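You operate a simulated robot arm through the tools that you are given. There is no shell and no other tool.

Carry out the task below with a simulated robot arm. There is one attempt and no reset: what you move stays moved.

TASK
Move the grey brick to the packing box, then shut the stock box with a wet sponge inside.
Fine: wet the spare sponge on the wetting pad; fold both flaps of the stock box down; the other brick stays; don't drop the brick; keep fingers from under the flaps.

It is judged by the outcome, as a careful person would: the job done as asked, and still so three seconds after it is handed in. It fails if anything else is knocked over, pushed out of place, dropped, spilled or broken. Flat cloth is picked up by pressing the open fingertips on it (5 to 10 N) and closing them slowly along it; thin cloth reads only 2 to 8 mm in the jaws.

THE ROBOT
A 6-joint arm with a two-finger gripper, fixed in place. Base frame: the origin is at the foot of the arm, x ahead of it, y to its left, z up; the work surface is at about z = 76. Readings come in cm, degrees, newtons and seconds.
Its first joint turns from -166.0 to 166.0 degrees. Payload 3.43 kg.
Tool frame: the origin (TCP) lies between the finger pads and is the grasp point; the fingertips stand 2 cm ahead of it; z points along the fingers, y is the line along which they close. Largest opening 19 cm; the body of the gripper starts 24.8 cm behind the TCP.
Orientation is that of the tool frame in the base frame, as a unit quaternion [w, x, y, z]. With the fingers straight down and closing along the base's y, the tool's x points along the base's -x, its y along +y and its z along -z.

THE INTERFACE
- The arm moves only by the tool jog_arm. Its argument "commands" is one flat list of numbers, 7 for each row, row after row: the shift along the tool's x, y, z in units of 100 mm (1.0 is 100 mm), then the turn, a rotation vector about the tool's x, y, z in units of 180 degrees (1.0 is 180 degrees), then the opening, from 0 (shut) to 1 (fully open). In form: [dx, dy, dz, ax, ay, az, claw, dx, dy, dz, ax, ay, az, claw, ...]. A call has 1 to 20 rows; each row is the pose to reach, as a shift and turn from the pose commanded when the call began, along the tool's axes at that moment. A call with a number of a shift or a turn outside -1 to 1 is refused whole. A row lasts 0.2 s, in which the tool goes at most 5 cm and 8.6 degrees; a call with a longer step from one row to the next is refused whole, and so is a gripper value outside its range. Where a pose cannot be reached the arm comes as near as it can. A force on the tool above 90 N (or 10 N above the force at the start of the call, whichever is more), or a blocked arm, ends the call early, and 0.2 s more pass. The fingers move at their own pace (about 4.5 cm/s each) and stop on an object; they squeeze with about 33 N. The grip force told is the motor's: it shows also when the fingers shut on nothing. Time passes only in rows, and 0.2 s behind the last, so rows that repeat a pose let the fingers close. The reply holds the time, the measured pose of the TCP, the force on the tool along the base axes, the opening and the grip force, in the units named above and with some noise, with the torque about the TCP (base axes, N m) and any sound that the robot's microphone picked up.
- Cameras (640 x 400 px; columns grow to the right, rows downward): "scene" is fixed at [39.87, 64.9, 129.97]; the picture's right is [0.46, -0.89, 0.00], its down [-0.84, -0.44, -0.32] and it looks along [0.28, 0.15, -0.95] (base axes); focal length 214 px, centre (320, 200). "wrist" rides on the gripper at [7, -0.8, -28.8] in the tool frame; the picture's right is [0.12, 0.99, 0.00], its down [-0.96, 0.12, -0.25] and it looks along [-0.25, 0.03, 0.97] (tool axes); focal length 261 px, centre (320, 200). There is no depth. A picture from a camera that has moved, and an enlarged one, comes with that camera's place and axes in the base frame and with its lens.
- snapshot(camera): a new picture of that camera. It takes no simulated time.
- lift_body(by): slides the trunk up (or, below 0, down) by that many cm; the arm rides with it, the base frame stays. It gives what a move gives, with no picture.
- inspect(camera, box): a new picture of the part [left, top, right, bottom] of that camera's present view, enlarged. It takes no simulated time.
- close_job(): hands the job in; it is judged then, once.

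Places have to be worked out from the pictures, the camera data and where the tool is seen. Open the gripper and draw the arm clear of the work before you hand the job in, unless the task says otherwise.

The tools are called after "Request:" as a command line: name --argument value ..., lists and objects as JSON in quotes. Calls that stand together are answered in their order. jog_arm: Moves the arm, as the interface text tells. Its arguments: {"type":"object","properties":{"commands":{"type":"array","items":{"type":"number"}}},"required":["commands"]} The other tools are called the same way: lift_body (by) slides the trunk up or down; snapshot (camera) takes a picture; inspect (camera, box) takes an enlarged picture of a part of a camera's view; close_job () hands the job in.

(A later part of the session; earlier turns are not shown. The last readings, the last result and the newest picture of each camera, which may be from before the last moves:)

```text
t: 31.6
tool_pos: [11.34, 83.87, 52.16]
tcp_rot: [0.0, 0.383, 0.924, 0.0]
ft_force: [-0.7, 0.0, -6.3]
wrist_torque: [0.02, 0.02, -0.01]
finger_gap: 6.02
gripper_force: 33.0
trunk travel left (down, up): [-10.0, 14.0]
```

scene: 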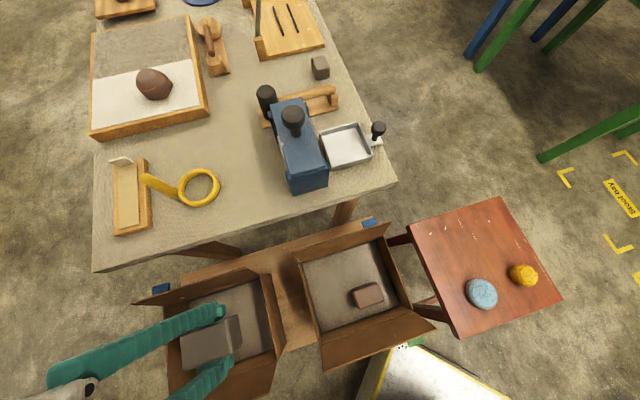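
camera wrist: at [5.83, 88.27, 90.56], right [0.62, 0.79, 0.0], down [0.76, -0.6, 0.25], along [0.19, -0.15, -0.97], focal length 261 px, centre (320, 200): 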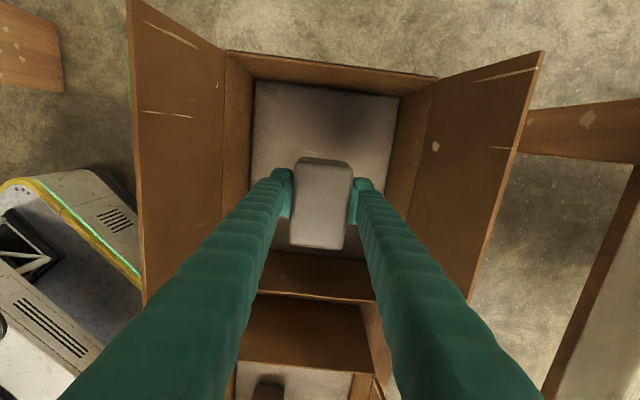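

Still hanging freely at z 52.2; I ease down in 1 mm steps until the weight comes off.

Request:
jog_arm --commands '[0, 0, 0.01, 0, 0, 0, 0, 0, 0, 0.02, 0, 0, 0, 0, 0, 0, 0.03, 0, 0, 0, 0, 0, 0, 0.03, 0, 0, 0, 0]'

Request:
jog_arm --commands '[0, 0, 0.01, 0, 0, 0, 0, 0, 0, 0.02, 0, 0, 0, 0, 0, 0, 0.02, 0, 0, 0, 0]'

```text
t: 32.6
tool_pos: [11.38, 83.92, 51.99]
tcp_rot: [0.0, 0.382, 0.924, -0.001]
ft_force: [0.1, 0.9, -6.2]
wrist_torque: [0.03, 0.03, 0.02]
finger_gap: 5.98
gripper_force: 32.7
trunk travel left (down, up): [-10.0, 14.0]
```

```text
t: 33.4
tool_pos: [11.39, 83.75, 51.83]
tcp_rot: [0.0, 0.383, 0.924, 0.0]
ft_force: [-0.3, 0.4, -6.7]
wrist_torque: [0.0, 0.02, -0.03]
finger_gap: 5.99
gripper_force: 32.9
trunk travel left (down, up): [-10.0, 14.0]
```

Weight is still fully on the gripper at 51.8; I go on in 1 mm steps.

Request:
jog_arm --commands '[0, 0, 0.01, 0, 0, 0, 0, 0, 0, 0.02, 0, 0, 0, 0, 0, 0, 0.03, 0, 0, 0, 0, 0, 0, 0.03, 0, 0, 0, 0]'

```text
t: 34.4
tool_pos: [11.25, 83.81, 51.41]
tcp_rot: [-0.001, 0.382, 0.924, 0.0]
ft_force: [0.3, -0.1, -5.0]
wrist_torque: [0.02, -0.02, -0.01]
finger_gap: 6.0
gripper_force: 32.6
trunk travel left (down, up): [-10.0, 14.0]
```

The load has dropped a little (5.0 N), so contact is near; another 2 mm.

Request:
jog_arm --commands '[0, 0, 0.01, 0, 0, 0, 0, 0, 0, 0.02, 0, 0, 0, 0, 0, 0, 0.02, 0, 0, 0, 0]'

Request:
inspect --camera "wrist" --box '[240, 60, 440, 260]'

Request:
inspect --camera "scene" --box '[120, 260, 300, 400]'

```text
t: 35.2
tool_pos: [11.49, 83.83, 51.32]
tcp_rot: [0.0, 0.383, 0.924, 0.0]
ft_force: [-0.4, 0.2, -6.3]
wrist_torque: [0.04, 0.02, 0.01]
finger_gap: 6.01
gripper_force: 32.6
trunk travel left (down, up): [-10.0, 14.0]
```

```text
2.00 times, centred on (340, 160) of wrist
camera zoom: at [5.83, 88.28, 80.12], right [0.62, 0.79, 0.0], down [0.76, -0.6, 0.25], along [0.19, -0.15, -0.97], focal length 521 px, centre (280, 280)
```

zoom: 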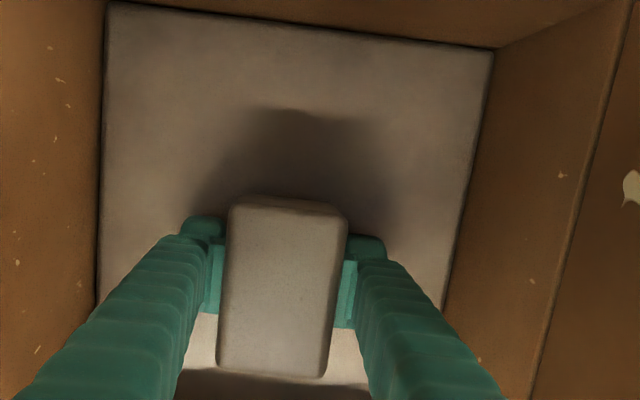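

```text
2.86 times, centred on (210, 330) of scene
camera zoom: at [39.87, 64.9, 129.97], right [0.46, -0.89, 0.0], down [-0.84, -0.44, -0.32], along [0.28, 0.15, -0.95], focal length 613 px, centre (634, -171)
```

zoom: 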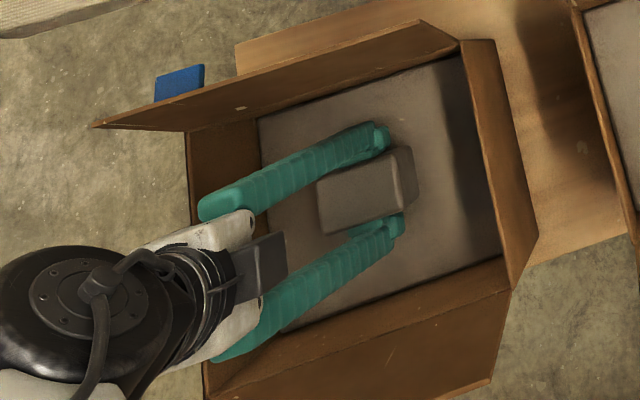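

The reading still says hanging, and the shadow suggests the brick is a bit above the floor. I continue down 4 mm in 1 mm steps.

Request:
jog_arm --commands '[0, 0, 0.01, 0, 0, 0, 0, 0, 0, 0.02, 0, 0, 0, 0, 0, 0, 0.03, 0, 0, 0, 0, 0, 0, 0.04, 0, 0, 0, 0, 0, 0, 0.04, 0, 0, 0, 0]'

```text
t: 36.4
tool_pos: [11.43, 83.72, 50.86]
tcp_rot: [0.0, 0.383, 0.924, 0.0]
ft_force: [0.3, 0.4, -5.7]
wrist_torque: [0.04, 0.02, -0.03]
finger_gap: 6.03
gripper_force: 32.9
trunk travel left (down, up): [-10.0, 14.0]
```

Request:
jog_arm --commands '[0, 0, 0.01, 0, 0, 0, 0, 0, 0, 0.02, 0, 0, 0, 0, 0, 0, 0.03, 0, 0, 0, 0, 0, 0, 0.04, 0, 0, 0, 0, 0, 0, 0.04, 0, 0, 0, 0]'

```text
t: 37.6
tool_pos: [11.31, 83.97, 50.49]
tcp_rot: [-0.001, 0.383, 0.924, 0.0]
ft_force: [0.1, -0.5, -7.5]
wrist_torque: [0.0, 0.01, 0.0]
finger_gap: 6.0
gripper_force: 33.1
trunk travel left (down, up): [-10.0, 14.0]
```

At 50.5 the full weight is still on the gripper, so this box's floor is lower than the stock box contact; I look before going on.

Request:
inspect --camera "wrist" --box '[250, 100, 390, 240]'

Request:
inspect --camera "scene" --box '[180, 290, 260, 370]'

```text
2.86 times, centred on (320, 170) of wrist
camera zoom: at [5.81, 88.26, 79.35], right [0.62, 0.79, 0.0], down [0.76, -0.6, 0.25], along [0.19, -0.15, -0.97], focal length 745 px, centre (320, 286)
```

zoom: 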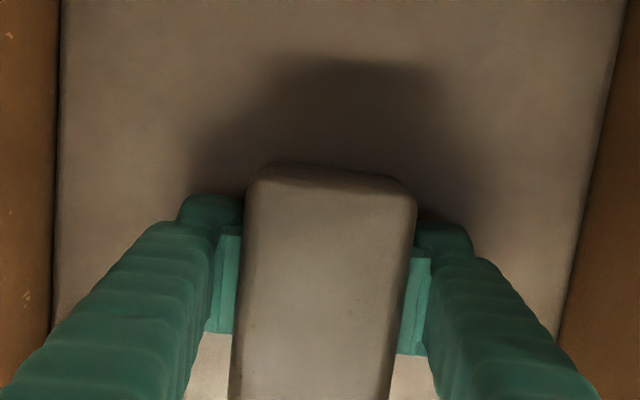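

```text
5.00 times, centred on (220, 330) of scene
camera zoom: at [39.87, 64.9, 129.97], right [0.46, -0.89, 0.0], down [-0.84, -0.44, -0.32], along [0.28, 0.15, -0.95], focal length 1072 px, centre (820, -450)
```

zoom: 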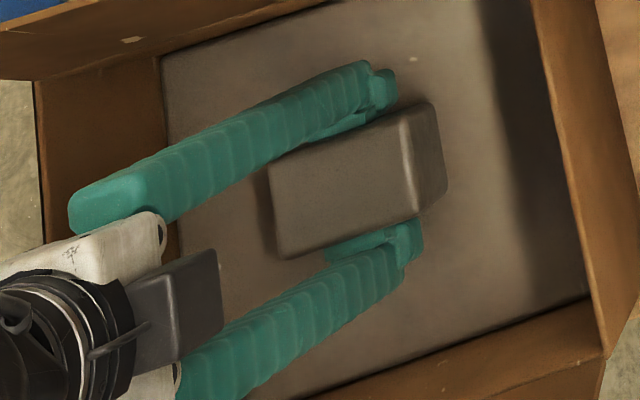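

The brick still seems above the floor; I keep lowering 1 mm per row, 6 mm in this call.

Request:
jog_arm --commands '[0, 0, 0.01, 0, 0, 0, 0, 0, 0, 0.02, 0, 0, 0, 0, 0, 0, 0.03, 0, 0, 0, 0, 0, 0, 0.04, 0, 0, 0, 0, 0, 0, 0.05, 0, 0, 0, 0, 0, 0, 0.06, 0, 0, 0, 0, 0, 0, 0.06, 0, 0, 0, 0]'

```text
t: 39.2
tool_pos: [11.4, 83.79, 49.98]
tcp_rot: [0.0, 0.382, 0.924, 0.0]
ft_force: [-0.4, 0.4, -6.1]
wrist_torque: [0.04, 0.03, 0.01]
finger_gap: 5.99
gripper_force: 32.8
trunk travel left (down, up): [-10.0, 14.0]
```

Still no contact at 50.0; another 6 mm likewise.

Request:
jog_arm --commands '[0, 0, 0.01, 0, 0, 0, 0, 0, 0, 0.02, 0, 0, 0, 0, 0, 0, 0.03, 0, 0, 0, 0, 0, 0, 0.04, 0, 0, 0, 0, 0, 0, 0.05, 0, 0, 0, 0, 0, 0, 0.06, 0, 0, 0, 0, 0, 0, 0.06, 0, 0, 0, 0]'

Request:
inspect --camera "wrist" --box '[250, 100, 390, 240]'

Request:
inspect --camera "scene" --box '[180, 290, 260, 370]'

```text
t: 40.8
tool_pos: [11.4, 83.77, 49.25]
tcp_rot: [0.0, 0.382, 0.924, 0.001]
ft_force: [0.6, -0.8, -5.4]
wrist_torque: [0.01, 0.0, -0.04]
finger_gap: 6.0
gripper_force: 32.7
trunk travel left (down, up): [-10.0, 14.0]
```

```text
2.86 times, centred on (320, 170) of wrist
camera zoom: at [5.81, 88.24, 78.12], right [0.62, 0.79, 0.0], down [0.76, -0.6, 0.25], along [0.19, -0.15, -0.97], focal length 745 px, centre (320, 286)
```

zoom: 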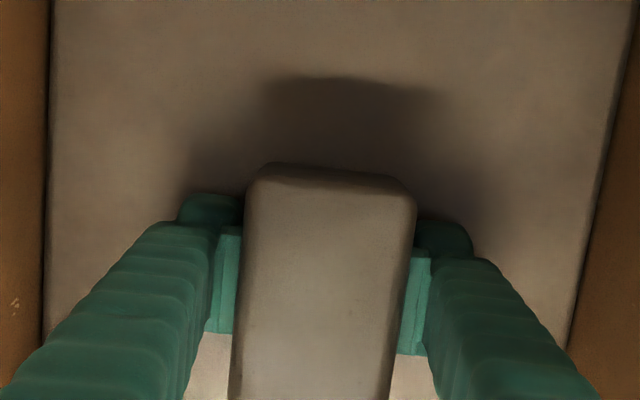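

```text
5.00 times, centred on (220, 330) of scene
camera zoom: at [39.87, 64.9, 129.97], right [0.46, -0.89, 0.0], down [-0.84, -0.44, -0.32], along [0.28, 0.15, -0.95], focal length 1072 px, centre (820, -450)
```

zoom: 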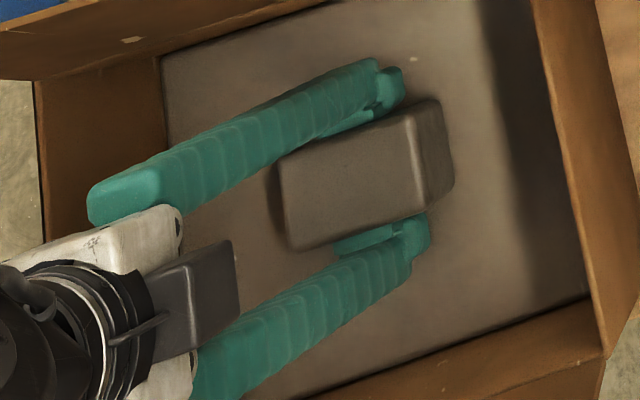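

The brick's shadow is drawing in (about 1 cm left by my estimate); I continue 6 mm down in 1 mm steps.

Request:
jog_arm --commands '[0, 0, 0.01, 0, 0, 0, 0, 0, 0, 0.02, 0, 0, 0, 0, 0, 0, 0.03, 0, 0, 0, 0, 0, 0, 0.04, 0, 0, 0, 0, 0, 0, 0.05, 0, 0, 0, 0, 0, 0, 0.06, 0, 0, 0, 0, 0, 0, 0.06, 0, 0, 0, 0]'

```text
t: 42.4
tool_pos: [11.31, 83.89, 49.01]
tcp_rot: [-0.001, 0.384, 0.923, 0.001]
ft_force: [-4.6, -2.0, 44.7]
wrist_torque: [-0.43, 0.36, 0.0]
finger_gap: 6.01
gripper_force: 33.2
trunk travel left (down, up): [-10.0, 14.0]
```

Contact now: 45 N upward at z 49.0, so the brick rests on the packing box floor. I ease the press off by 3 mm, then open slowly.

Request:
jog_arm --commands '[0, 0, -0.01, 0, 0, 0, 0, 0, 0, -0.02, 0, 0, 0, 0, 0, 0, -0.03, 0, 0, 0, 0, 0, 0, -0.03, 0, 0, 0, 0]'

```text
t: 43.4
tool_pos: [11.38, 83.74, 48.99]
tcp_rot: [0.0, 0.382, 0.924, 0.0]
ft_force: [-5.1, 5.7, 9.3]
wrist_torque: [0.38, -0.11, 0.2]
finger_gap: 6.0
gripper_force: 32.9
trunk travel left (down, up): [-10.0, 14.0]
```

Only about 9 N remains on the floor, so the brick is resting; I open gently to about 8 cm.

Request:
jog_arm --commands '[0, 0, 0, 0, 0, 0, 0.2, 0, 0, 0, 0, 0, 0, 0.3, 0, 0, 0, 0, 0, 0, 0.33, 0, 0, 0, 0, 0, 0, 0.36, 0, 0, 0, 0, 0, 0, 0.4, 0, 0, 0, 0, 0, 0, 0.42, 0, 0, 0, 0, 0, 0, 0.42]'

Request:
inspect --camera "wrist" --box '[240, 100, 400, 260]'

Request:
inspect --camera "scene" --box '[160, 270, 280, 390]'

```text
t: 45.0
tool_pos: [11.36, 83.76, 49.0]
tcp_rot: [0.0, 0.382, 0.924, 0.0]
ft_force: [-0.2, -0.1, -0.3]
wrist_torque: [-0.04, -0.01, 0.05]
finger_gap: 7.95
gripper_force: 0.0
trunk travel left (down, up): [-10.0, 14.0]
```

```text
2.50 times, centred on (320, 180) of wrist
camera zoom: at [5.84, 88.25, 77.84], right [0.62, 0.79, 0.0], down [0.76, -0.6, 0.25], along [0.19, -0.15, -0.97], focal length 652 px, centre (320, 250)
```

zoom: 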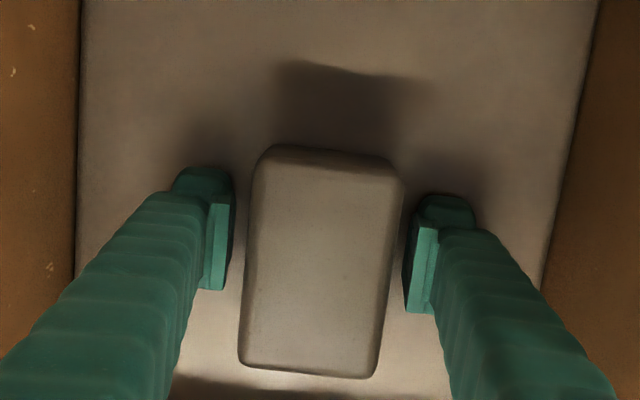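

```text
3.33 times, centred on (220, 330) of scene
camera zoom: at [39.87, 64.9, 129.97], right [0.46, -0.89, 0.0], down [-0.84, -0.44, -0.32], along [0.28, 0.15, -0.95], focal length 715 px, centre (653, -233)
```

zoom: 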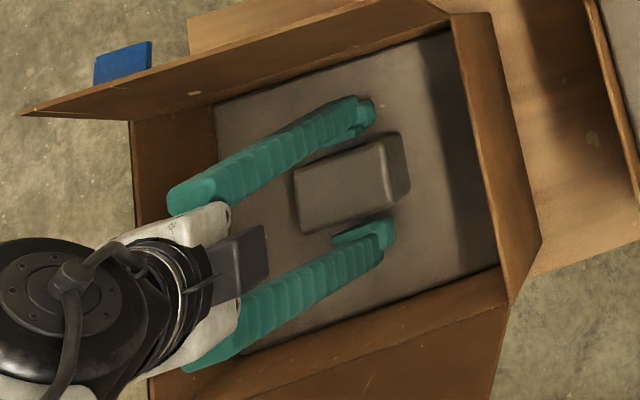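

The brick is released and lies flat in the packing box. I rise straight up to above the flaps.

Request:
jog_arm --commands '[0, 0, -0.2, 0, 0, 0, 0.42, 0, 0, -0.4, 0, 0, 0, 0.42, 0, 0, -0.7, 0, 0, 0, 0.42, 0, 0, -1.0, 0, 0, 0, 0.42]'

Request:
jog_arm --commands '[0, 0, -0.4, 0, 0, 0, 0.42, 0, 0, -0.8, 0, 0, 0, 0.42, 0, 0, -1.0, 0, 0, 0, 0.42]'

Request:
jog_arm --commands '[0, 0, -0.4, 0, 0, 0, 0.42, 0, 0, -0.8, 0, 0, 0, 0.42, 0, 0, -1.0, 0, 0, 0, 0.42]'

Request:
jog_arm --commands '[0, 0, -0.4, 0, 0, 0, 0.42, 0, 0, -0.8, 0, 0, 0, 0.42, 0, 0, -1.0, 0, 0, 0, 0.42]'

Request:
snapshot --camera "wrist"

Request:
snapshot --camera "scene"

```text
t: 46.0
tool_pos: [11.33, 83.88, 59.1]
tcp_rot: [0.0, 0.382, 0.924, 0.0]
ft_force: [-1.4, -0.1, 0.5]
wrist_torque: [-0.03, -0.03, 0.0]
finger_gap: 7.99
gripper_force: 0.1
trunk travel left (down, up): [-10.0, 14.0]
```

```text
t: 46.8
tool_pos: [11.33, 83.98, 69.24]
tcp_rot: [0.0, 0.382, 0.924, 0.0]
ft_force: [0.0, 0.6, -0.6]
wrist_torque: [-0.02, -0.02, 0.02]
finger_gap: 7.98
gripper_force: 0.0
trunk travel left (down, up): [-10.0, 14.0]
```

```text
t: 47.6
tool_pos: [11.44, 83.86, 78.93]
tcp_rot: [0.001, 0.384, 0.924, -0.002]
ft_force: [0.0, 0.4, -0.1]
wrist_torque: [-0.06, -0.03, -0.01]
finger_gap: 7.96
gripper_force: 0.1
trunk travel left (down, up): [-10.0, 14.0]
```

```text
t: 48.4
tool_pos: [11.36, 83.83, 88.65]
tcp_rot: [0.001, 0.383, 0.924, -0.003]
ft_force: [0.3, -0.6, 0.6]
wrist_torque: [-0.03, 0.01, -0.01]
finger_gap: 8.01
gripper_force: 0.1
trunk travel left (down, up): [-10.0, 14.0]
```

```text
taken
camera wrist: at [5.9, 88.43, 117.42], right [0.62, 0.79, 0.0], down [0.76, -0.6, 0.25], along [0.19, -0.16, -0.97], focal length 261 px, centre (320, 200)
```

wrist: 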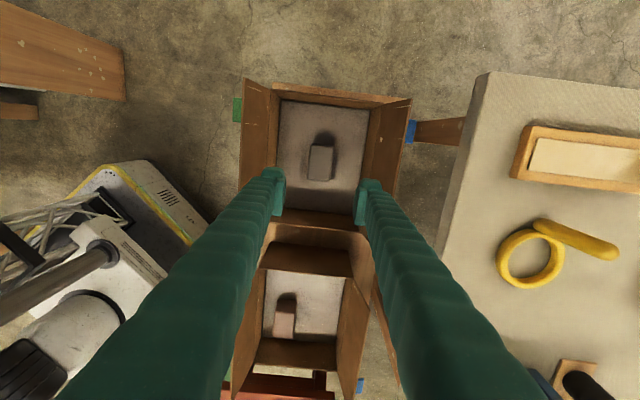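

```text
taken
```

scene: 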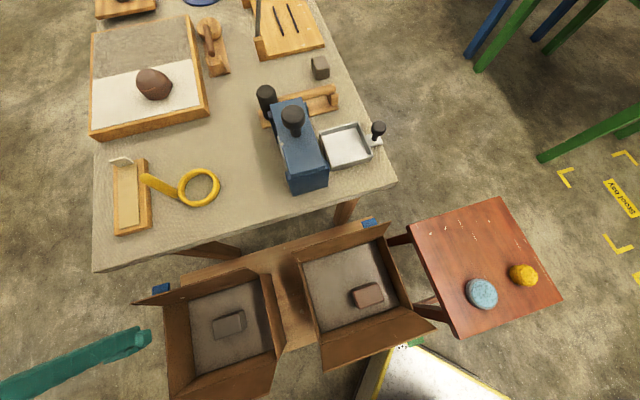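

The grey brick lies in the packing box, the brown one is untouched, all else is in place. Now I travel towards the sponge, along the bench direction at z ≈ 89.

Request:
jog_arm --commands '[-0.46, -0.061, 0, 0, 0, 0, 0.42, -0.92, -0.122, 0, 0, 0, 0, 0.42]'

Request:
jog_arm --commands '[-0.46, -0.061, 0, 0, 0, 0, 0.42, -0.92, -0.122, 0, 0, 0, 0, 0.42]'

Request:
jog_arm --commands '[-0.46, -0.061, 0, 0, 0, 0, 0.42, -0.92, -0.122, 0, 0, 0, 0, 0.42]'

Request:
jog_arm --commands '[-0.46, -0.061, 0, 0, 0, 0, 0.42, -0.92, -0.122, 0, 0, 0, 0, 0.42]'

Request:
snapshot --camera "wrist"

```text
t: 49.0
tool_pos: [16.93, 76.4, 88.82]
tcp_rot: [0.0, 0.382, 0.924, -0.001]
ft_force: [-0.8, 0.7, -0.5]
wrist_torque: [-0.15, -0.06, -0.02]
finger_gap: 7.95
gripper_force: 0.1
trunk travel left (down, up): [-10.0, 14.0]
```

```text
t: 49.6
tool_pos: [22.54, 69.06, 89.06]
tcp_rot: [0.001, 0.383, 0.924, 0.001]
ft_force: [-0.8, 1.3, -1.1]
wrist_torque: [-0.24, 0.03, 0.0]
finger_gap: 7.97
gripper_force: 0.0
trunk travel left (down, up): [-10.0, 14.0]
```

```text
t: 50.2
tool_pos: [28.27, 61.74, 89.1]
tcp_rot: [0.0, 0.382, 0.924, 0.0]
ft_force: [-0.3, 1.4, -0.6]
wrist_torque: [-0.13, -0.06, 0.02]
finger_gap: 7.96
gripper_force: 0.1
trunk travel left (down, up): [-10.0, 14.0]
```

```text
t: 50.8
tool_pos: [33.84, 54.17, 89.06]
tcp_rot: [0.0, 0.382, 0.924, 0.0]
ft_force: [-0.1, 0.8, 0.2]
wrist_torque: [-0.08, -0.03, -0.01]
finger_gap: 7.99
gripper_force: 0.1
trunk travel left (down, up): [-10.0, 14.0]
```

```text
taken
camera wrist: at [28.34, 58.71, 117.82], right [0.62, 0.79, 0.0], down [0.76, -0.6, 0.25], along [0.19, -0.15, -0.97], focal length 261 px, centre (320, 200)
```

wrist: 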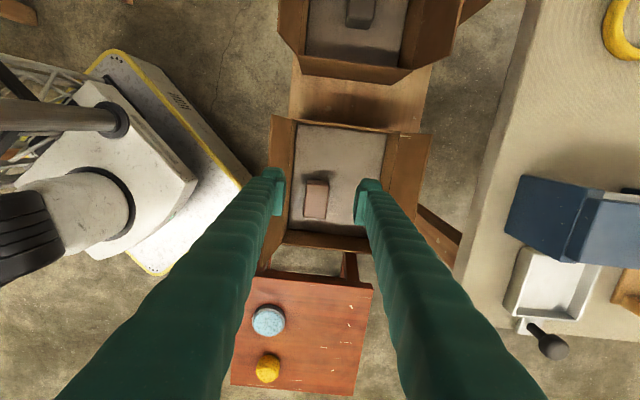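

The way is clear; I continue to above the red table.

Request:
jog_arm --commands '[-0.46, -0.061, 0, 0, 0, 0, 0.42, -0.92, -0.122, 0, 0, 0, 0, 0.42]'

Request:
jog_arm --commands '[-0.46, -0.061, 0, 0, 0, 0, 0.42, -0.92, -0.122, 0, 0, 0, 0, 0.42]'

Request:
jog_arm --commands '[-0.46, -0.061, 0, 0, 0, 0, 0.42, -0.92, -0.122, 0, 0, 0, 0, 0.42]'

Request:
jog_arm --commands '[-0.46, -0.061, 0, 0, 0, 0, 0.42, -0.92, -0.122, 0, 0, 0, 0, 0.42]'

Request:
snapshot --camera "wrist"

Request:
snapshot --camera "scene"

Request:
inspect --camera "wrist" --box '[240, 60, 420, 240]'

```text
t: 51.4
tool_pos: [39.48, 47.02, 89.0]
tcp_rot: [0.0, 0.383, 0.924, 0.0]
ft_force: [0.3, 0.4, 0.2]
wrist_torque: [-0.12, -0.05, 0.02]
finger_gap: 7.97
gripper_force: 0.0
trunk travel left (down, up): [-10.0, 14.0]
```

```text
t: 52.0
tool_pos: [45.31, 39.53, 89.12]
tcp_rot: [0.001, 0.382, 0.924, 0.0]
ft_force: [-0.8, -0.3, -0.5]
wrist_torque: [-0.1, -0.06, -0.01]
finger_gap: 7.95
gripper_force: 0.1
trunk travel left (down, up): [-10.0, 14.0]
```

```text
t: 52.6
tool_pos: [50.73, 32.22, 89.14]
tcp_rot: [-0.001, 0.383, 0.924, 0.0]
ft_force: [0.5, 0.4, 0.6]
wrist_torque: [-0.11, -0.07, -0.02]
finger_gap: 7.96
gripper_force: 0.1
trunk travel left (down, up): [-10.0, 14.0]
```

```text
t: 53.2
tool_pos: [56.51, 24.83, 89.0]
tcp_rot: [0.0, 0.383, 0.924, 0.0]
ft_force: [-0.4, 0.0, 1.0]
wrist_torque: [-0.04, -0.09, -0.01]
finger_gap: 7.96
gripper_force: 0.0
trunk travel left (down, up): [-10.0, 14.0]
```

```text
taken
camera wrist: at [50.92, 29.24, 117.85], right [0.62, 0.79, 0.0], down [0.76, -0.6, 0.25], along [0.19, -0.15, -0.97], focal length 261 px, centre (320, 200)
```

wrist: 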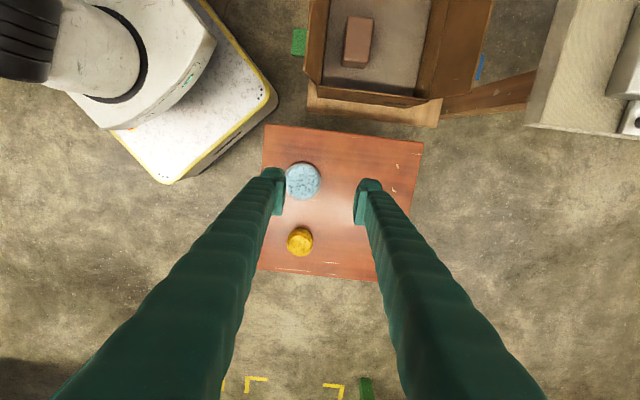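

```text
taken
```

scene: 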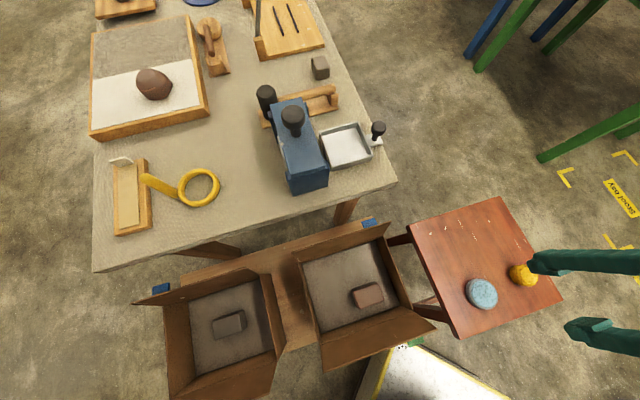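

```text
2.22 times, centred on (330, 150) of wrist
camera zoom: at [50.92, 29.24, 117.85], right [0.62, 0.79, 0.0], down [0.76, -0.6, 0.25], along [0.19, -0.15, -0.97], focal length 579 px, centre (298, 311)
```

zoom: 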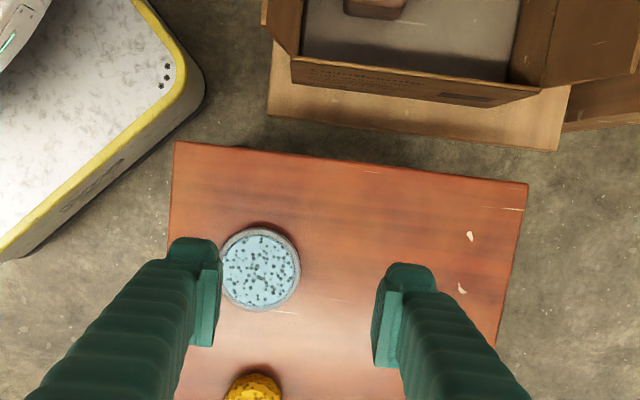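

The sponge is at about (67.6, 10.2) and the pad at about (56.7, 20). I move above the sponge and start down to z ≈ 79.

Request:
jog_arm --commands '[-0.45, -0.06, 0, 0, 0, 0, 0.42, -0.9, -0.125, 0, 0, 0, 0, 0.42]'

Request:
jog_arm --commands '[-0.45, -0.06, 0, 0, 0, 0, 0.42, -0.92, -0.125, 0, 0, 0, 0, 0.42, -0.92, -0.125, 0.4, 0, 0, 0, 0.42, -0.92, -0.125, 0.8, 0, 0, 0, 0.42, -0.92, -0.125, 1.0, 0, 0, 0, 0.42]'

Request:
snapshot --camera "wrist"

Request:
inspect --camera "wrist" --box '[240, 90, 400, 250]'

Request:
inspect --camera "scene" --box '[440, 220, 600, 360]'

```text
t: 53.8
tool_pos: [61.95, 17.38, 89.06]
tcp_rot: [-0.001, 0.382, 0.924, 0.0]
ft_force: [-0.7, 0.6, 0.0]
wrist_torque: [-0.1, -0.06, 0.01]
finger_gap: 8.0
gripper_force: 0.1
trunk travel left (down, up): [-10.0, 14.0]
```

```text
t: 55.0
tool_pos: [67.64, 10.18, 78.97]
tcp_rot: [0.0, 0.382, 0.924, 0.0]
ft_force: [0.3, 0.3, -0.1]
wrist_torque: [0.0, -0.04, 0.0]
finger_gap: 7.95
gripper_force: 0.1
trunk travel left (down, up): [-10.0, 14.0]
```

```text
taken
camera wrist: at [62.09, 14.58, 107.85], right [0.62, 0.79, 0.0], down [0.76, -0.6, 0.25], along [0.19, -0.15, -0.97], focal length 261 px, centre (320, 200)
```

wrist: 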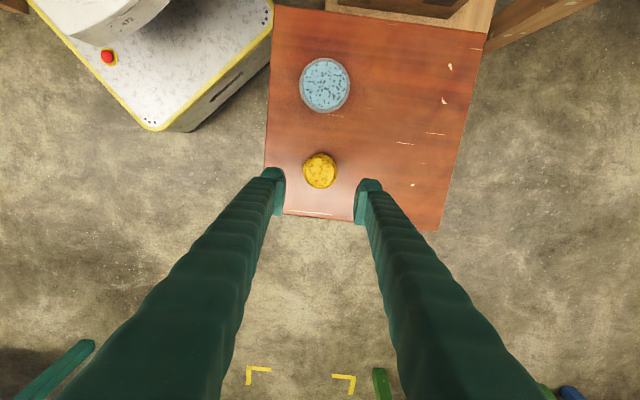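

```text
2.50 times, centred on (320, 170) of wrist
camera zoom: at [62.09, 14.58, 107.85], right [0.62, 0.79, 0.0], down [0.76, -0.6, 0.25], along [0.19, -0.15, -0.97], focal length 652 px, centre (320, 275)
```

zoom: 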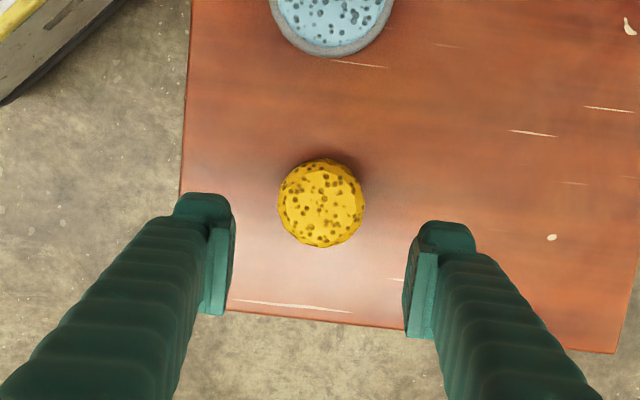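

```text
2.86 times, centred on (520, 290) of scene
camera zoom: at [39.87, 64.9, 129.97], right [0.46, -0.89, 0.0], down [-0.84, -0.44, -0.32], along [0.28, 0.15, -0.95], focal length 613 px, centre (-251, -57)
```

zoom: 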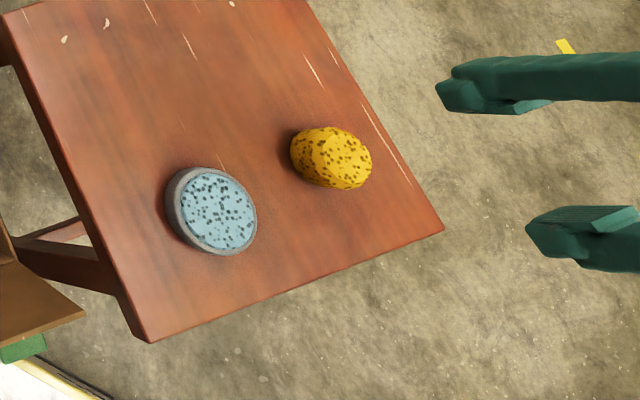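

The sponge (about 6 cm wide) is nearly under the TCP, 0.5 cm off in tool +x. I correct and go down to z ≈ 69.

Request:
jog_arm --commands '[0.04, 0, 0.25, 0, 0, 0, 0.45, 0.04, 0, 0.5, 0, 0, 0, 0.45, 0.04, 0, 0.75, 0, 0, 0, 0.45, 0.04, 0, 1.0, 0, 0, 0, 0.45, 0.04, 0, 1.0, 0, 0, 0, 0.45]'

Request:
inspect --camera "wrist" --box '[240, 90, 400, 250]'

Request:
inspect --camera "scene" --box '[460, 220, 600, 340]'

```text
t: 56.2
tool_pos: [67.33, 10.43, 69.04]
tcp_rot: [0.0, 0.383, 0.924, -0.001]
ft_force: [1.0, 0.7, -0.6]
wrist_torque: [-0.02, 0.0, 0.0]
finger_gap: 8.55
gripper_force: 0.1
trunk travel left (down, up): [-10.0, 14.0]
```

```text
2.50 times, centred on (320, 170) of wrist
camera zoom: at [61.77, 14.87, 97.87], right [0.62, 0.79, 0.0], down [0.76, -0.6, 0.25], along [0.19, -0.15, -0.97], focal length 652 px, centre (320, 275)
```

zoom: 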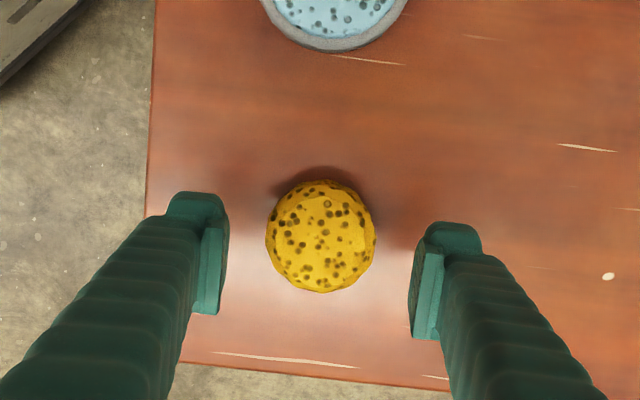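

```text
3.33 times, centred on (530, 280) of scene
camera zoom: at [39.87, 64.9, 129.97], right [0.46, -0.89, 0.0], down [-0.84, -0.44, -0.32], along [0.28, 0.15, -0.95], focal length 715 px, centre (-380, -67)
```

zoom: 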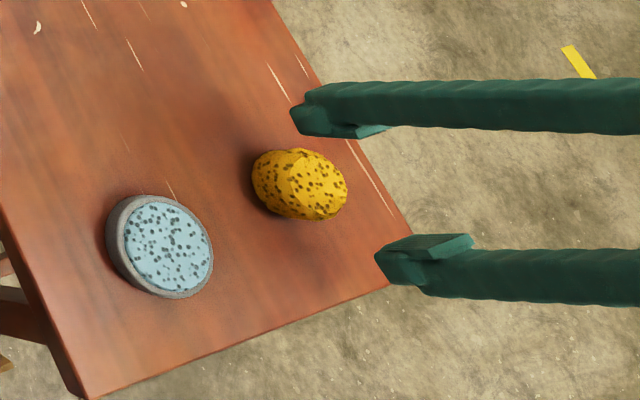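

The sponge is exactly under the TCP (seen 321,238, predicted 320,237), its girth at about z 62. I lower carefully to z ≈ 62.5, fingers either side.

Request:
jog_arm --commands '[0, 0, 0.2, 0, 0, 0, 0.45, 0, 0, 0.4, 0, 0, 0, 0.45, 0, 0, 0.5, 0, 0, 0, 0.45, 0, 0, 0.58, 0, 0, 0, 0.45, 0, 0, 0.65, 0, 0, 0, 0.45, 0, 0, 0.65, 0, 0, 0, 0.45]'

Request:
inspect --camera "wrist" --box '[240, 90, 400, 250]'

Request:
inspect --camera "scene" --box '[460, 220, 600, 340]'

```text
t: 57.6
tool_pos: [67.31, 10.5, 62.54]
tcp_rot: [0.0, 0.383, 0.924, 0.001]
ft_force: [0.5, -0.1, 0.2]
wrist_torque: [-0.02, 0.02, -0.01]
finger_gap: 8.55
gripper_force: 0.1
trunk travel left (down, up): [-10.0, 14.0]
```

```text
2.50 times, centred on (320, 170) of wrist
camera zoom: at [61.73, 14.91, 91.34], right [0.62, 0.79, 0.0], down [0.76, -0.6, 0.25], along [0.19, -0.15, -0.97], focal length 652 px, centre (320, 275)
```

zoom: 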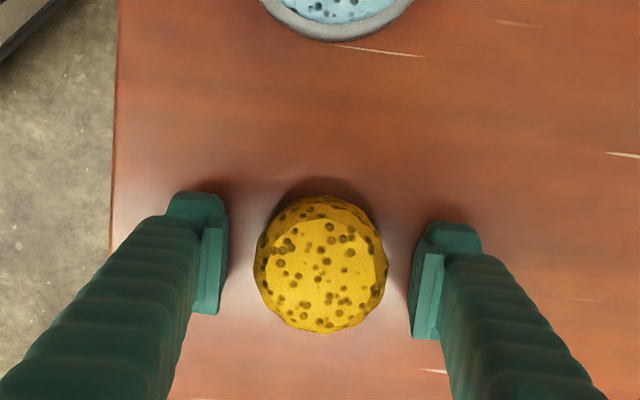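

```text
3.33 times, centred on (530, 280) of scene
camera zoom: at [39.87, 64.9, 129.97], right [0.46, -0.89, 0.0], down [-0.84, -0.44, -0.32], along [0.28, 0.15, -0.95], focal length 715 px, centre (-380, -67)
```

zoom: 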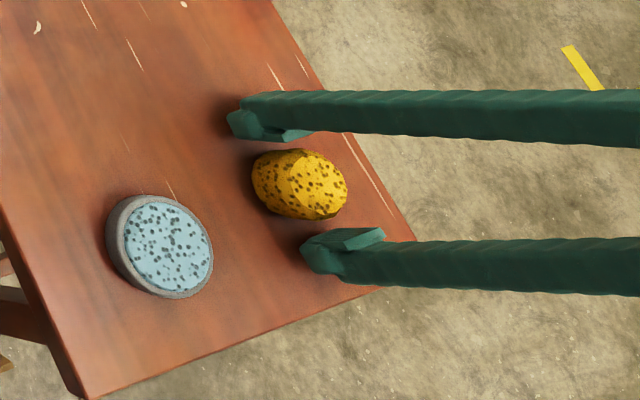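

The fingers straddle the sponge with room to the table. I rise 0.6 cm so its bottom will stick out below the tips for pressing on the pad, then close gently.

Request:
jog_arm --commands '[0, 0, -0.06, 0, 0, 0, 0.45, 0, 0, -0.06, 0, 0, 0, 0.4, 0, 0, -0.06, 0, 0, 0, 0.36, 0, 0, -0.06, 0, 0, 0, 0.33, 0, 0, -0.06, 0, 0, 0, 0.3, 0, 0, -0.06, 0, 0, 0, 0.27, 0, 0, -0.06, 0, 0, 0, 0.25, 0, 0, -0.06, 0, 0, 0, 0.25]'

Request:
inspect --camera "wrist" --box '[240, 90, 400, 250]'

Request:
inspect --camera "scene" --box '[460, 220, 600, 340]'

```text
t: 59.4
tool_pos: [67.33, 10.43, 63.21]
tcp_rot: [0.0, 0.383, 0.924, -0.001]
ft_force: [0.1, 0.0, 1.0]
wrist_torque: [0.0, 0.01, 0.02]
finger_gap: 5.69
gripper_force: 33.1
trunk travel left (down, up): [-10.0, 14.0]
```

```text
2.50 times, centred on (320, 170) of wrist
camera zoom: at [61.72, 14.9, 91.99], right [0.62, 0.79, 0.0], down [0.76, -0.6, 0.25], along [0.19, -0.15, -0.97], focal length 652 px, centre (320, 275)
```

zoom: 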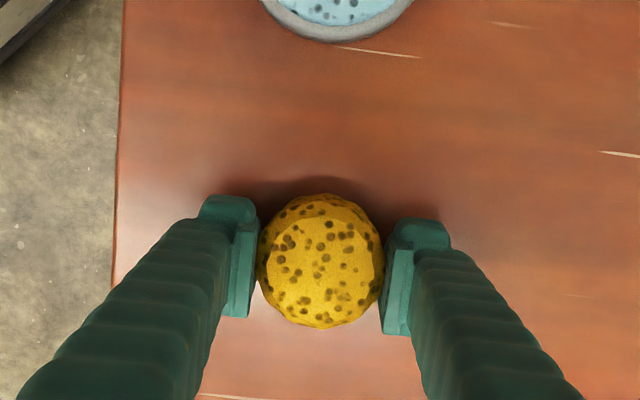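

```text
3.33 times, centred on (530, 280) of scene
camera zoom: at [39.87, 64.9, 129.97], right [0.46, -0.89, 0.0], down [-0.84, -0.44, -0.32], along [0.28, 0.15, -0.95], focal length 715 px, centre (-380, -67)
```

zoom: 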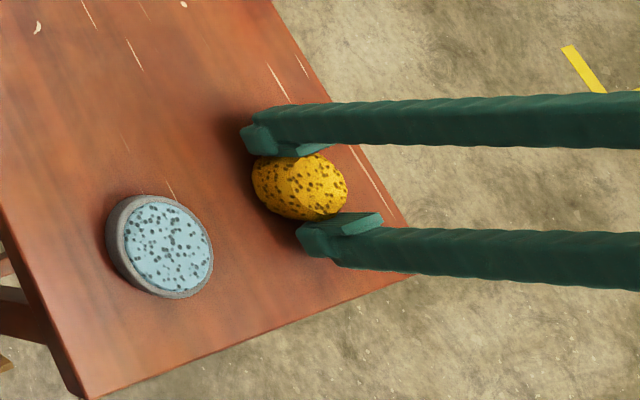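

Held at 5.7 cm with 33 N. I lift it 3 cm and check that it comes along.

Request:
jog_arm --commands '[0, 0, -0.08, 0, 0, 0, 0.2, 0, 0, -0.16, 0, 0, 0, 0.2, 0, 0, -0.3, 0, 0, 0, 0.2, 0, 0, -0.45, 0, 0, 0, 0.2, 0, 0, -0.45, 0, 0, 0, 0.2]'

Request:
inspect --camera "wrist" --box '[240, 60, 420, 240]'

Request:
inspect --camera "scene" --box '[460, 220, 600, 340]'

```text
t: 60.6
tool_pos: [67.32, 10.55, 67.72]
tcp_rot: [0.0, 0.383, 0.924, 0.0]
ft_force: [-0.4, -1.2, -0.8]
wrist_torque: [-0.02, -0.04, 0.0]
finger_gap: 5.69
gripper_force: 33.0
trunk travel left (down, up): [-10.0, 14.0]
```

```text
2.22 times, centred on (330, 150) of wrist
camera zoom: at [61.72, 14.88, 96.52], right [0.62, 0.79, 0.0], down [0.76, -0.6, 0.25], along [0.19, -0.15, -0.97], focal length 579 px, centre (298, 311)
```

zoom: 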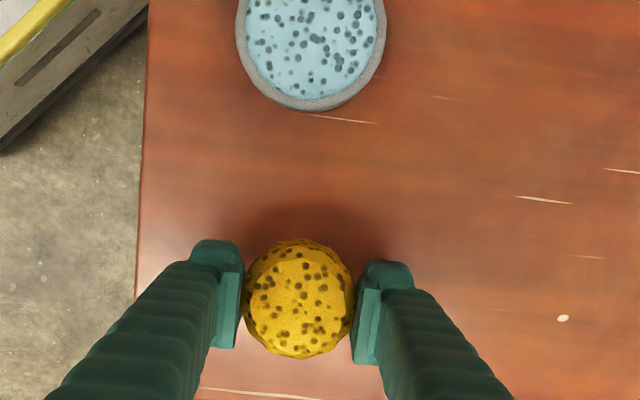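

```text
3.33 times, centred on (530, 280) of scene
camera zoom: at [39.87, 64.9, 129.97], right [0.46, -0.89, 0.0], down [-0.84, -0.44, -0.32], along [0.28, 0.15, -0.95], focal length 715 px, centre (-380, -67)
```

zoom: 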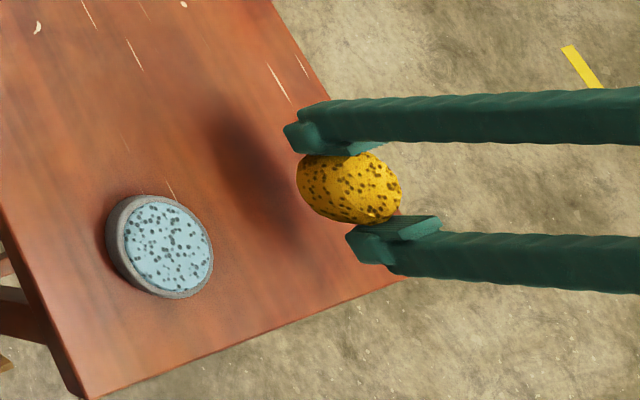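

The sponge is firmly held. The pad centre works out at (56.6, 19.8): I move 14 cm along tool +x and 1 cm in −y, 1 cm higher, to hover over it.

Request:
jog_arm --commands '[0, 0, -0.1, 0, 0, 0, 0.2, 0.25, -0.02, -0.1, 0, 0, 0, 0.2, 0.5, -0.04, -0.1, 0, 0, 0, 0.2, 0.75, -0.055, -0.1, 0, 0, 0, 0.2, 1.0, -0.07, -0.1, 0, 0, 0, 0.2]'

Request:
jog_arm --commands '[0.2, -0.015, 0, 0, 0, 0, 0.2, 0.41, -0.03, 0, 0, 0, 0, 0.2, 0.41, -0.03, 0, 0, 0, 0, 0.2]'

Request:
snapshot --camera "wrist"

Request:
inspect --camera "wrist" --box '[240, 90, 400, 250]'

Request:
inspect --camera "scene" --box '[430, 220, 570, 340]'

```text
t: 61.8
tool_pos: [59.77, 16.98, 68.73]
tcp_rot: [0.0, 0.382, 0.924, 0.0]
ft_force: [-0.6, -0.3, -0.1]
wrist_torque: [0.03, 0.03, -0.01]
finger_gap: 5.69
gripper_force: 33.3
trunk travel left (down, up): [-10.0, 14.0]
```

```text
t: 62.6
tool_pos: [56.6, 19.88, 68.74]
tcp_rot: [0.0, 0.383, 0.924, 0.0]
ft_force: [0.5, 0.3, -0.3]
wrist_torque: [-0.02, -0.02, 0.02]
finger_gap: 5.7
gripper_force: 32.9
trunk travel left (down, up): [-10.0, 14.0]
```

```text
taken
camera wrist: at [51.04, 24.18, 97.5], right [0.62, 0.79, 0.0], down [0.76, -0.6, 0.25], along [0.19, -0.15, -0.97], focal length 261 px, centre (320, 200)
```

wrist: 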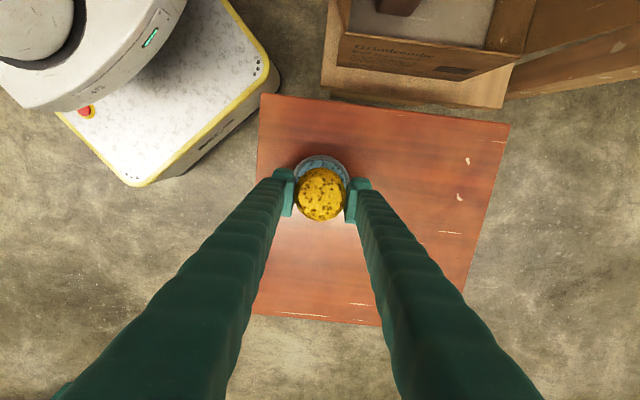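

```text
2.50 times, centred on (320, 170) of wrist
camera zoom: at [51.04, 24.18, 97.5], right [0.62, 0.79, 0.0], down [0.76, -0.6, 0.25], along [0.19, -0.15, -0.97], focal length 652 px, centre (320, 275)
```

zoom: 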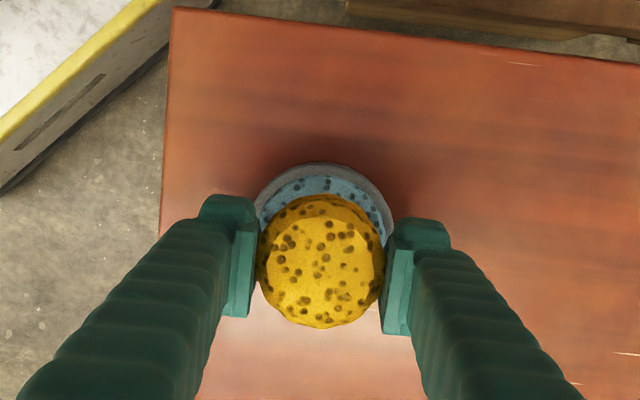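

```text
3.33 times, centred on (500, 280) of scene
camera zoom: at [39.87, 64.9, 129.97], right [0.46, -0.89, 0.0], down [-0.84, -0.44, -0.32], along [0.28, 0.15, -0.95], focal length 715 px, centre (-280, -67)
```

zoom: 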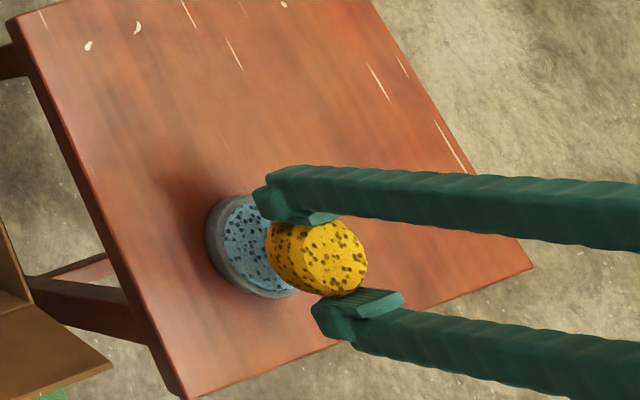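

I also notice print on the stock box end wall; I zoom on it, then lower the sponge towards the pad (0.25 cm correction in tool y), stopping above contact.

Request:
inspect --camera "wrist" --box '[325, 10, 525, 110]'

Request:
jog_arm --commands '[0.01, 0.025, 0.1, 0, 0, 0, 0.2, 0.01, 0.025, 0.2, 0, 0, 0, 0.2, 0.01, 0.025, 0.3, 0, 0, 0, 0.2, 0.01, 0.025, 0.35, 0, 0, 0, 0.2, 0.01, 0.025, 0.35, 0, 0, 0, 0.2]'

Request:
inspect --camera "scene" --box '[430, 220, 570, 340]'

Request:
inspect --camera "wrist" --box '[240, 90, 400, 250]'

```text
3.20 times, centred on (425, 60) of wrist
camera zoom: at [51.04, 24.18, 97.5], right [0.62, 0.79, 0.0], down [0.76, -0.6, 0.25], along [0.19, -0.15, -0.97], focal length 834 px, centre (-16, 648)
```

zoom: 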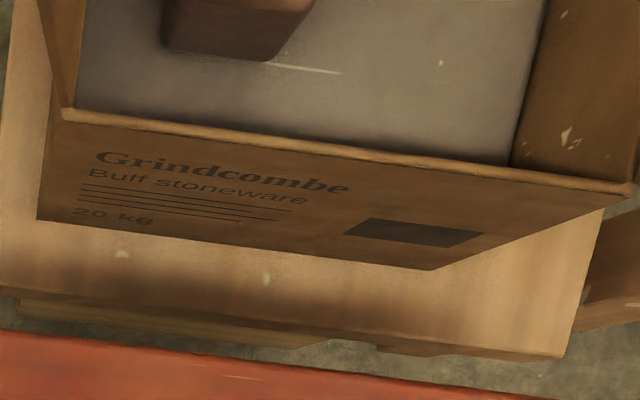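

```text
t: 63.8
tool_pos: [56.73, 20.0, 65.49]
tcp_rot: [0.001, 0.383, 0.924, 0.001]
ft_force: [-1.7, -1.0, 60.1]
wrist_torque: [-0.02, 0.08, 0.02]
finger_gap: 5.71
gripper_force: 33.2
trunk travel left (down, up): [-10.0, 14.0]
```

```text
3.33 times, centred on (500, 280) of scene
camera zoom: at [39.87, 64.9, 129.97], right [0.46, -0.89, 0.0], down [-0.84, -0.44, -0.32], along [0.28, 0.15, -0.95], focal length 715 px, centre (-280, -67)
```

zoom: 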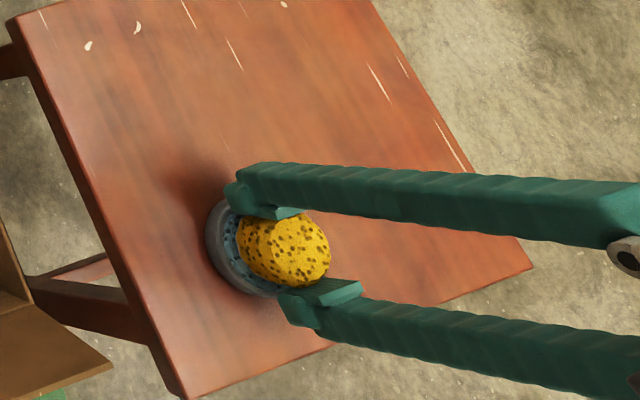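

```text
2.50 times, centred on (320, 170) of wrist
camera zoom: at [51.09, 24.4, 94.27], right [0.62, 0.79, 0.0], down [0.76, -0.6, 0.25], along [0.2, -0.15, -0.97], focal length 652 px, centre (320, 275)
```

zoom: 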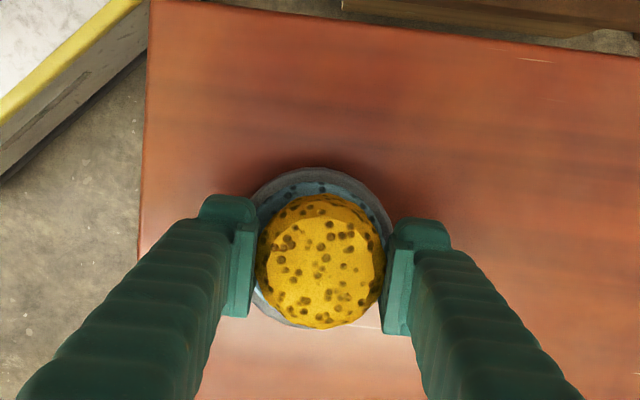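

The sponge is already on the pad, pressed with 60 N and centred (no torque). I ease to a lighter press and hold for about two seconds.

Request:
jog_arm --commands '[0, 0, -0.01, 0, 0, 0, 0.2, 0, 0, -0.018, 0, 0, 0, 0.2, 0, 0, -0.018, 0, 0, 0, 0.2, 0, 0, -0.018, 0, 0, 0, 0.2, 0, 0, -0.018, 0, 0, 0, 0.2, 0, 0, -0.018, 0, 0, 0, 0.2, 0, 0, -0.018, 0, 0, 0, 0.2, 0, 0, -0.018, 0, 0, 0, 0.2, 0, 0, -0.018, 0, 0, 0, 0.2, 0, 0, -0.018, 0, 0, 0, 0.2, 0, 0, -0.018, 0, 0, 0, 0.2]'

Request:
inspect --camera "wrist" --box '[240, 90, 400, 250]'

Request:
inspect --camera "scene" --box '[430, 220, 570, 340]'

```text
t: 66.2
tool_pos: [56.68, 19.97, 65.52]
tcp_rot: [0.0, 0.384, 0.923, 0.0]
ft_force: [1.0, -0.1, 29.2]
wrist_torque: [0.02, 0.0, 0.0]
finger_gap: 5.74
gripper_force: 32.9
trunk travel left (down, up): [-10.0, 14.0]
```

```text
2.50 times, centred on (320, 170) of wrist
camera zoom: at [51.11, 24.37, 94.17], right [0.62, 0.79, 0.0], down [0.76, -0.6, 0.25], along [0.19, -0.15, -0.97], focal length 652 px, centre (320, 275)
```

zoom: 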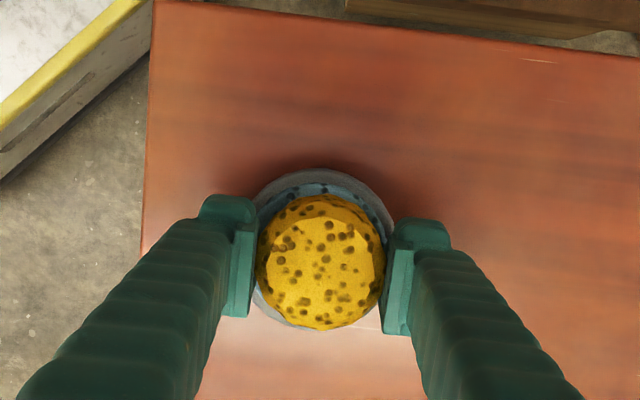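

```text
3.33 times, centred on (500, 280) of scene
camera zoom: at [39.87, 64.9, 129.97], right [0.46, -0.89, 0.0], down [-0.84, -0.44, -0.32], along [0.28, 0.15, -0.95], focal length 715 px, centre (-280, -67)
```

zoom: 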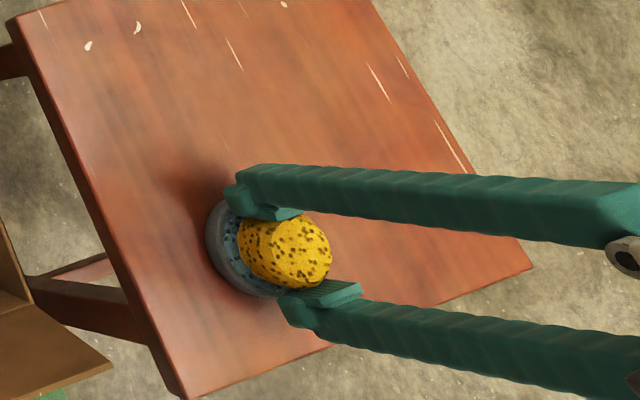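

The sponge sits on the pad at 29 N. I press a little more firmly and hold another two seconds, to be sure it takes up water, and compare its colour.

Request:
jog_arm --commands '[0, 0, 0.01, 0, 0, 0, 0.2, 0, 0, 0.01, 0, 0, 0, 0.2, 0, 0, 0.01, 0, 0, 0, 0.2, 0, 0, 0.01, 0, 0, 0, 0.2, 0, 0, 0.01, 0, 0, 0, 0.2, 0, 0, 0, 0, 0, 0, 0.2, 0, 0, 0, 0, 0, 0, 0.2, 0, 0, 0, 0, 0, 0, 0.2, 0, 0, 0, 0, 0, 0, 0.2, 0, 0, 0, 0, 0, 0, 0.2]'

Request:
inspect --camera "scene" --box '[460, 260, 520, 320]'

Request:
inspect --camera "wrist" --box '[280, 140, 360, 220]'

```text
t: 68.4
tool_pos: [56.68, 19.96, 65.38]
tcp_rot: [0.0, 0.383, 0.924, -0.001]
ft_force: [0.2, -0.2, 5.1]
wrist_torque: [0.02, 0.01, 0.01]
finger_gap: 5.72
gripper_force: 33.1
trunk travel left (down, up): [-10.0, 14.0]
```

```text
6.67 times, centred on (490, 290) of scene
camera zoom: at [39.87, 64.9, 129.97], right [0.46, -0.89, 0.0], down [-0.84, -0.44, -0.32], along [0.28, 0.15, -0.95], focal length 1430 px, centre (-813, -400)
```

zoom: 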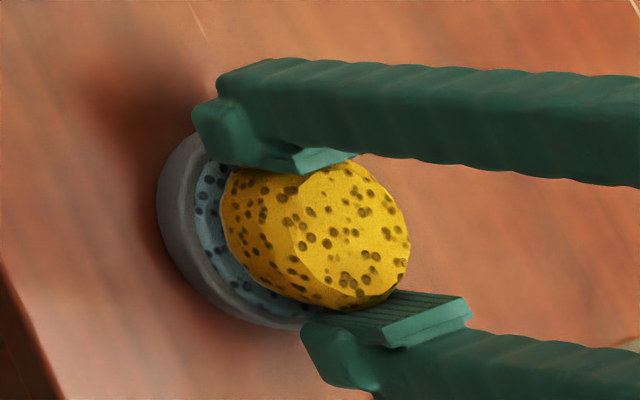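

```text
5.00 times, centred on (320, 180) of wrist
camera zoom: at [51.16, 24.42, 94.15], right [0.62, 0.79, 0.0], down [0.76, -0.6, 0.25], along [0.19, -0.15, -0.97], focal length 1303 px, centre (320, 300)
```

zoom: 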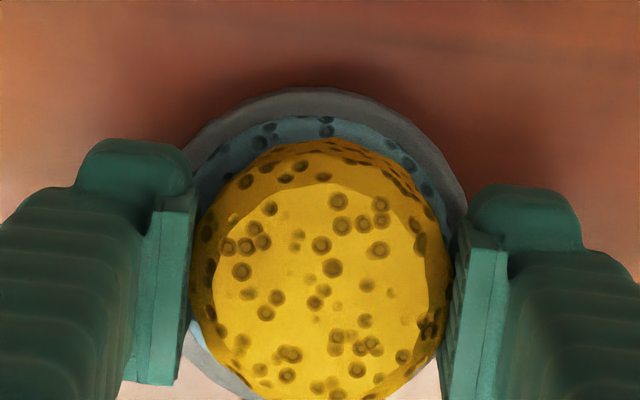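

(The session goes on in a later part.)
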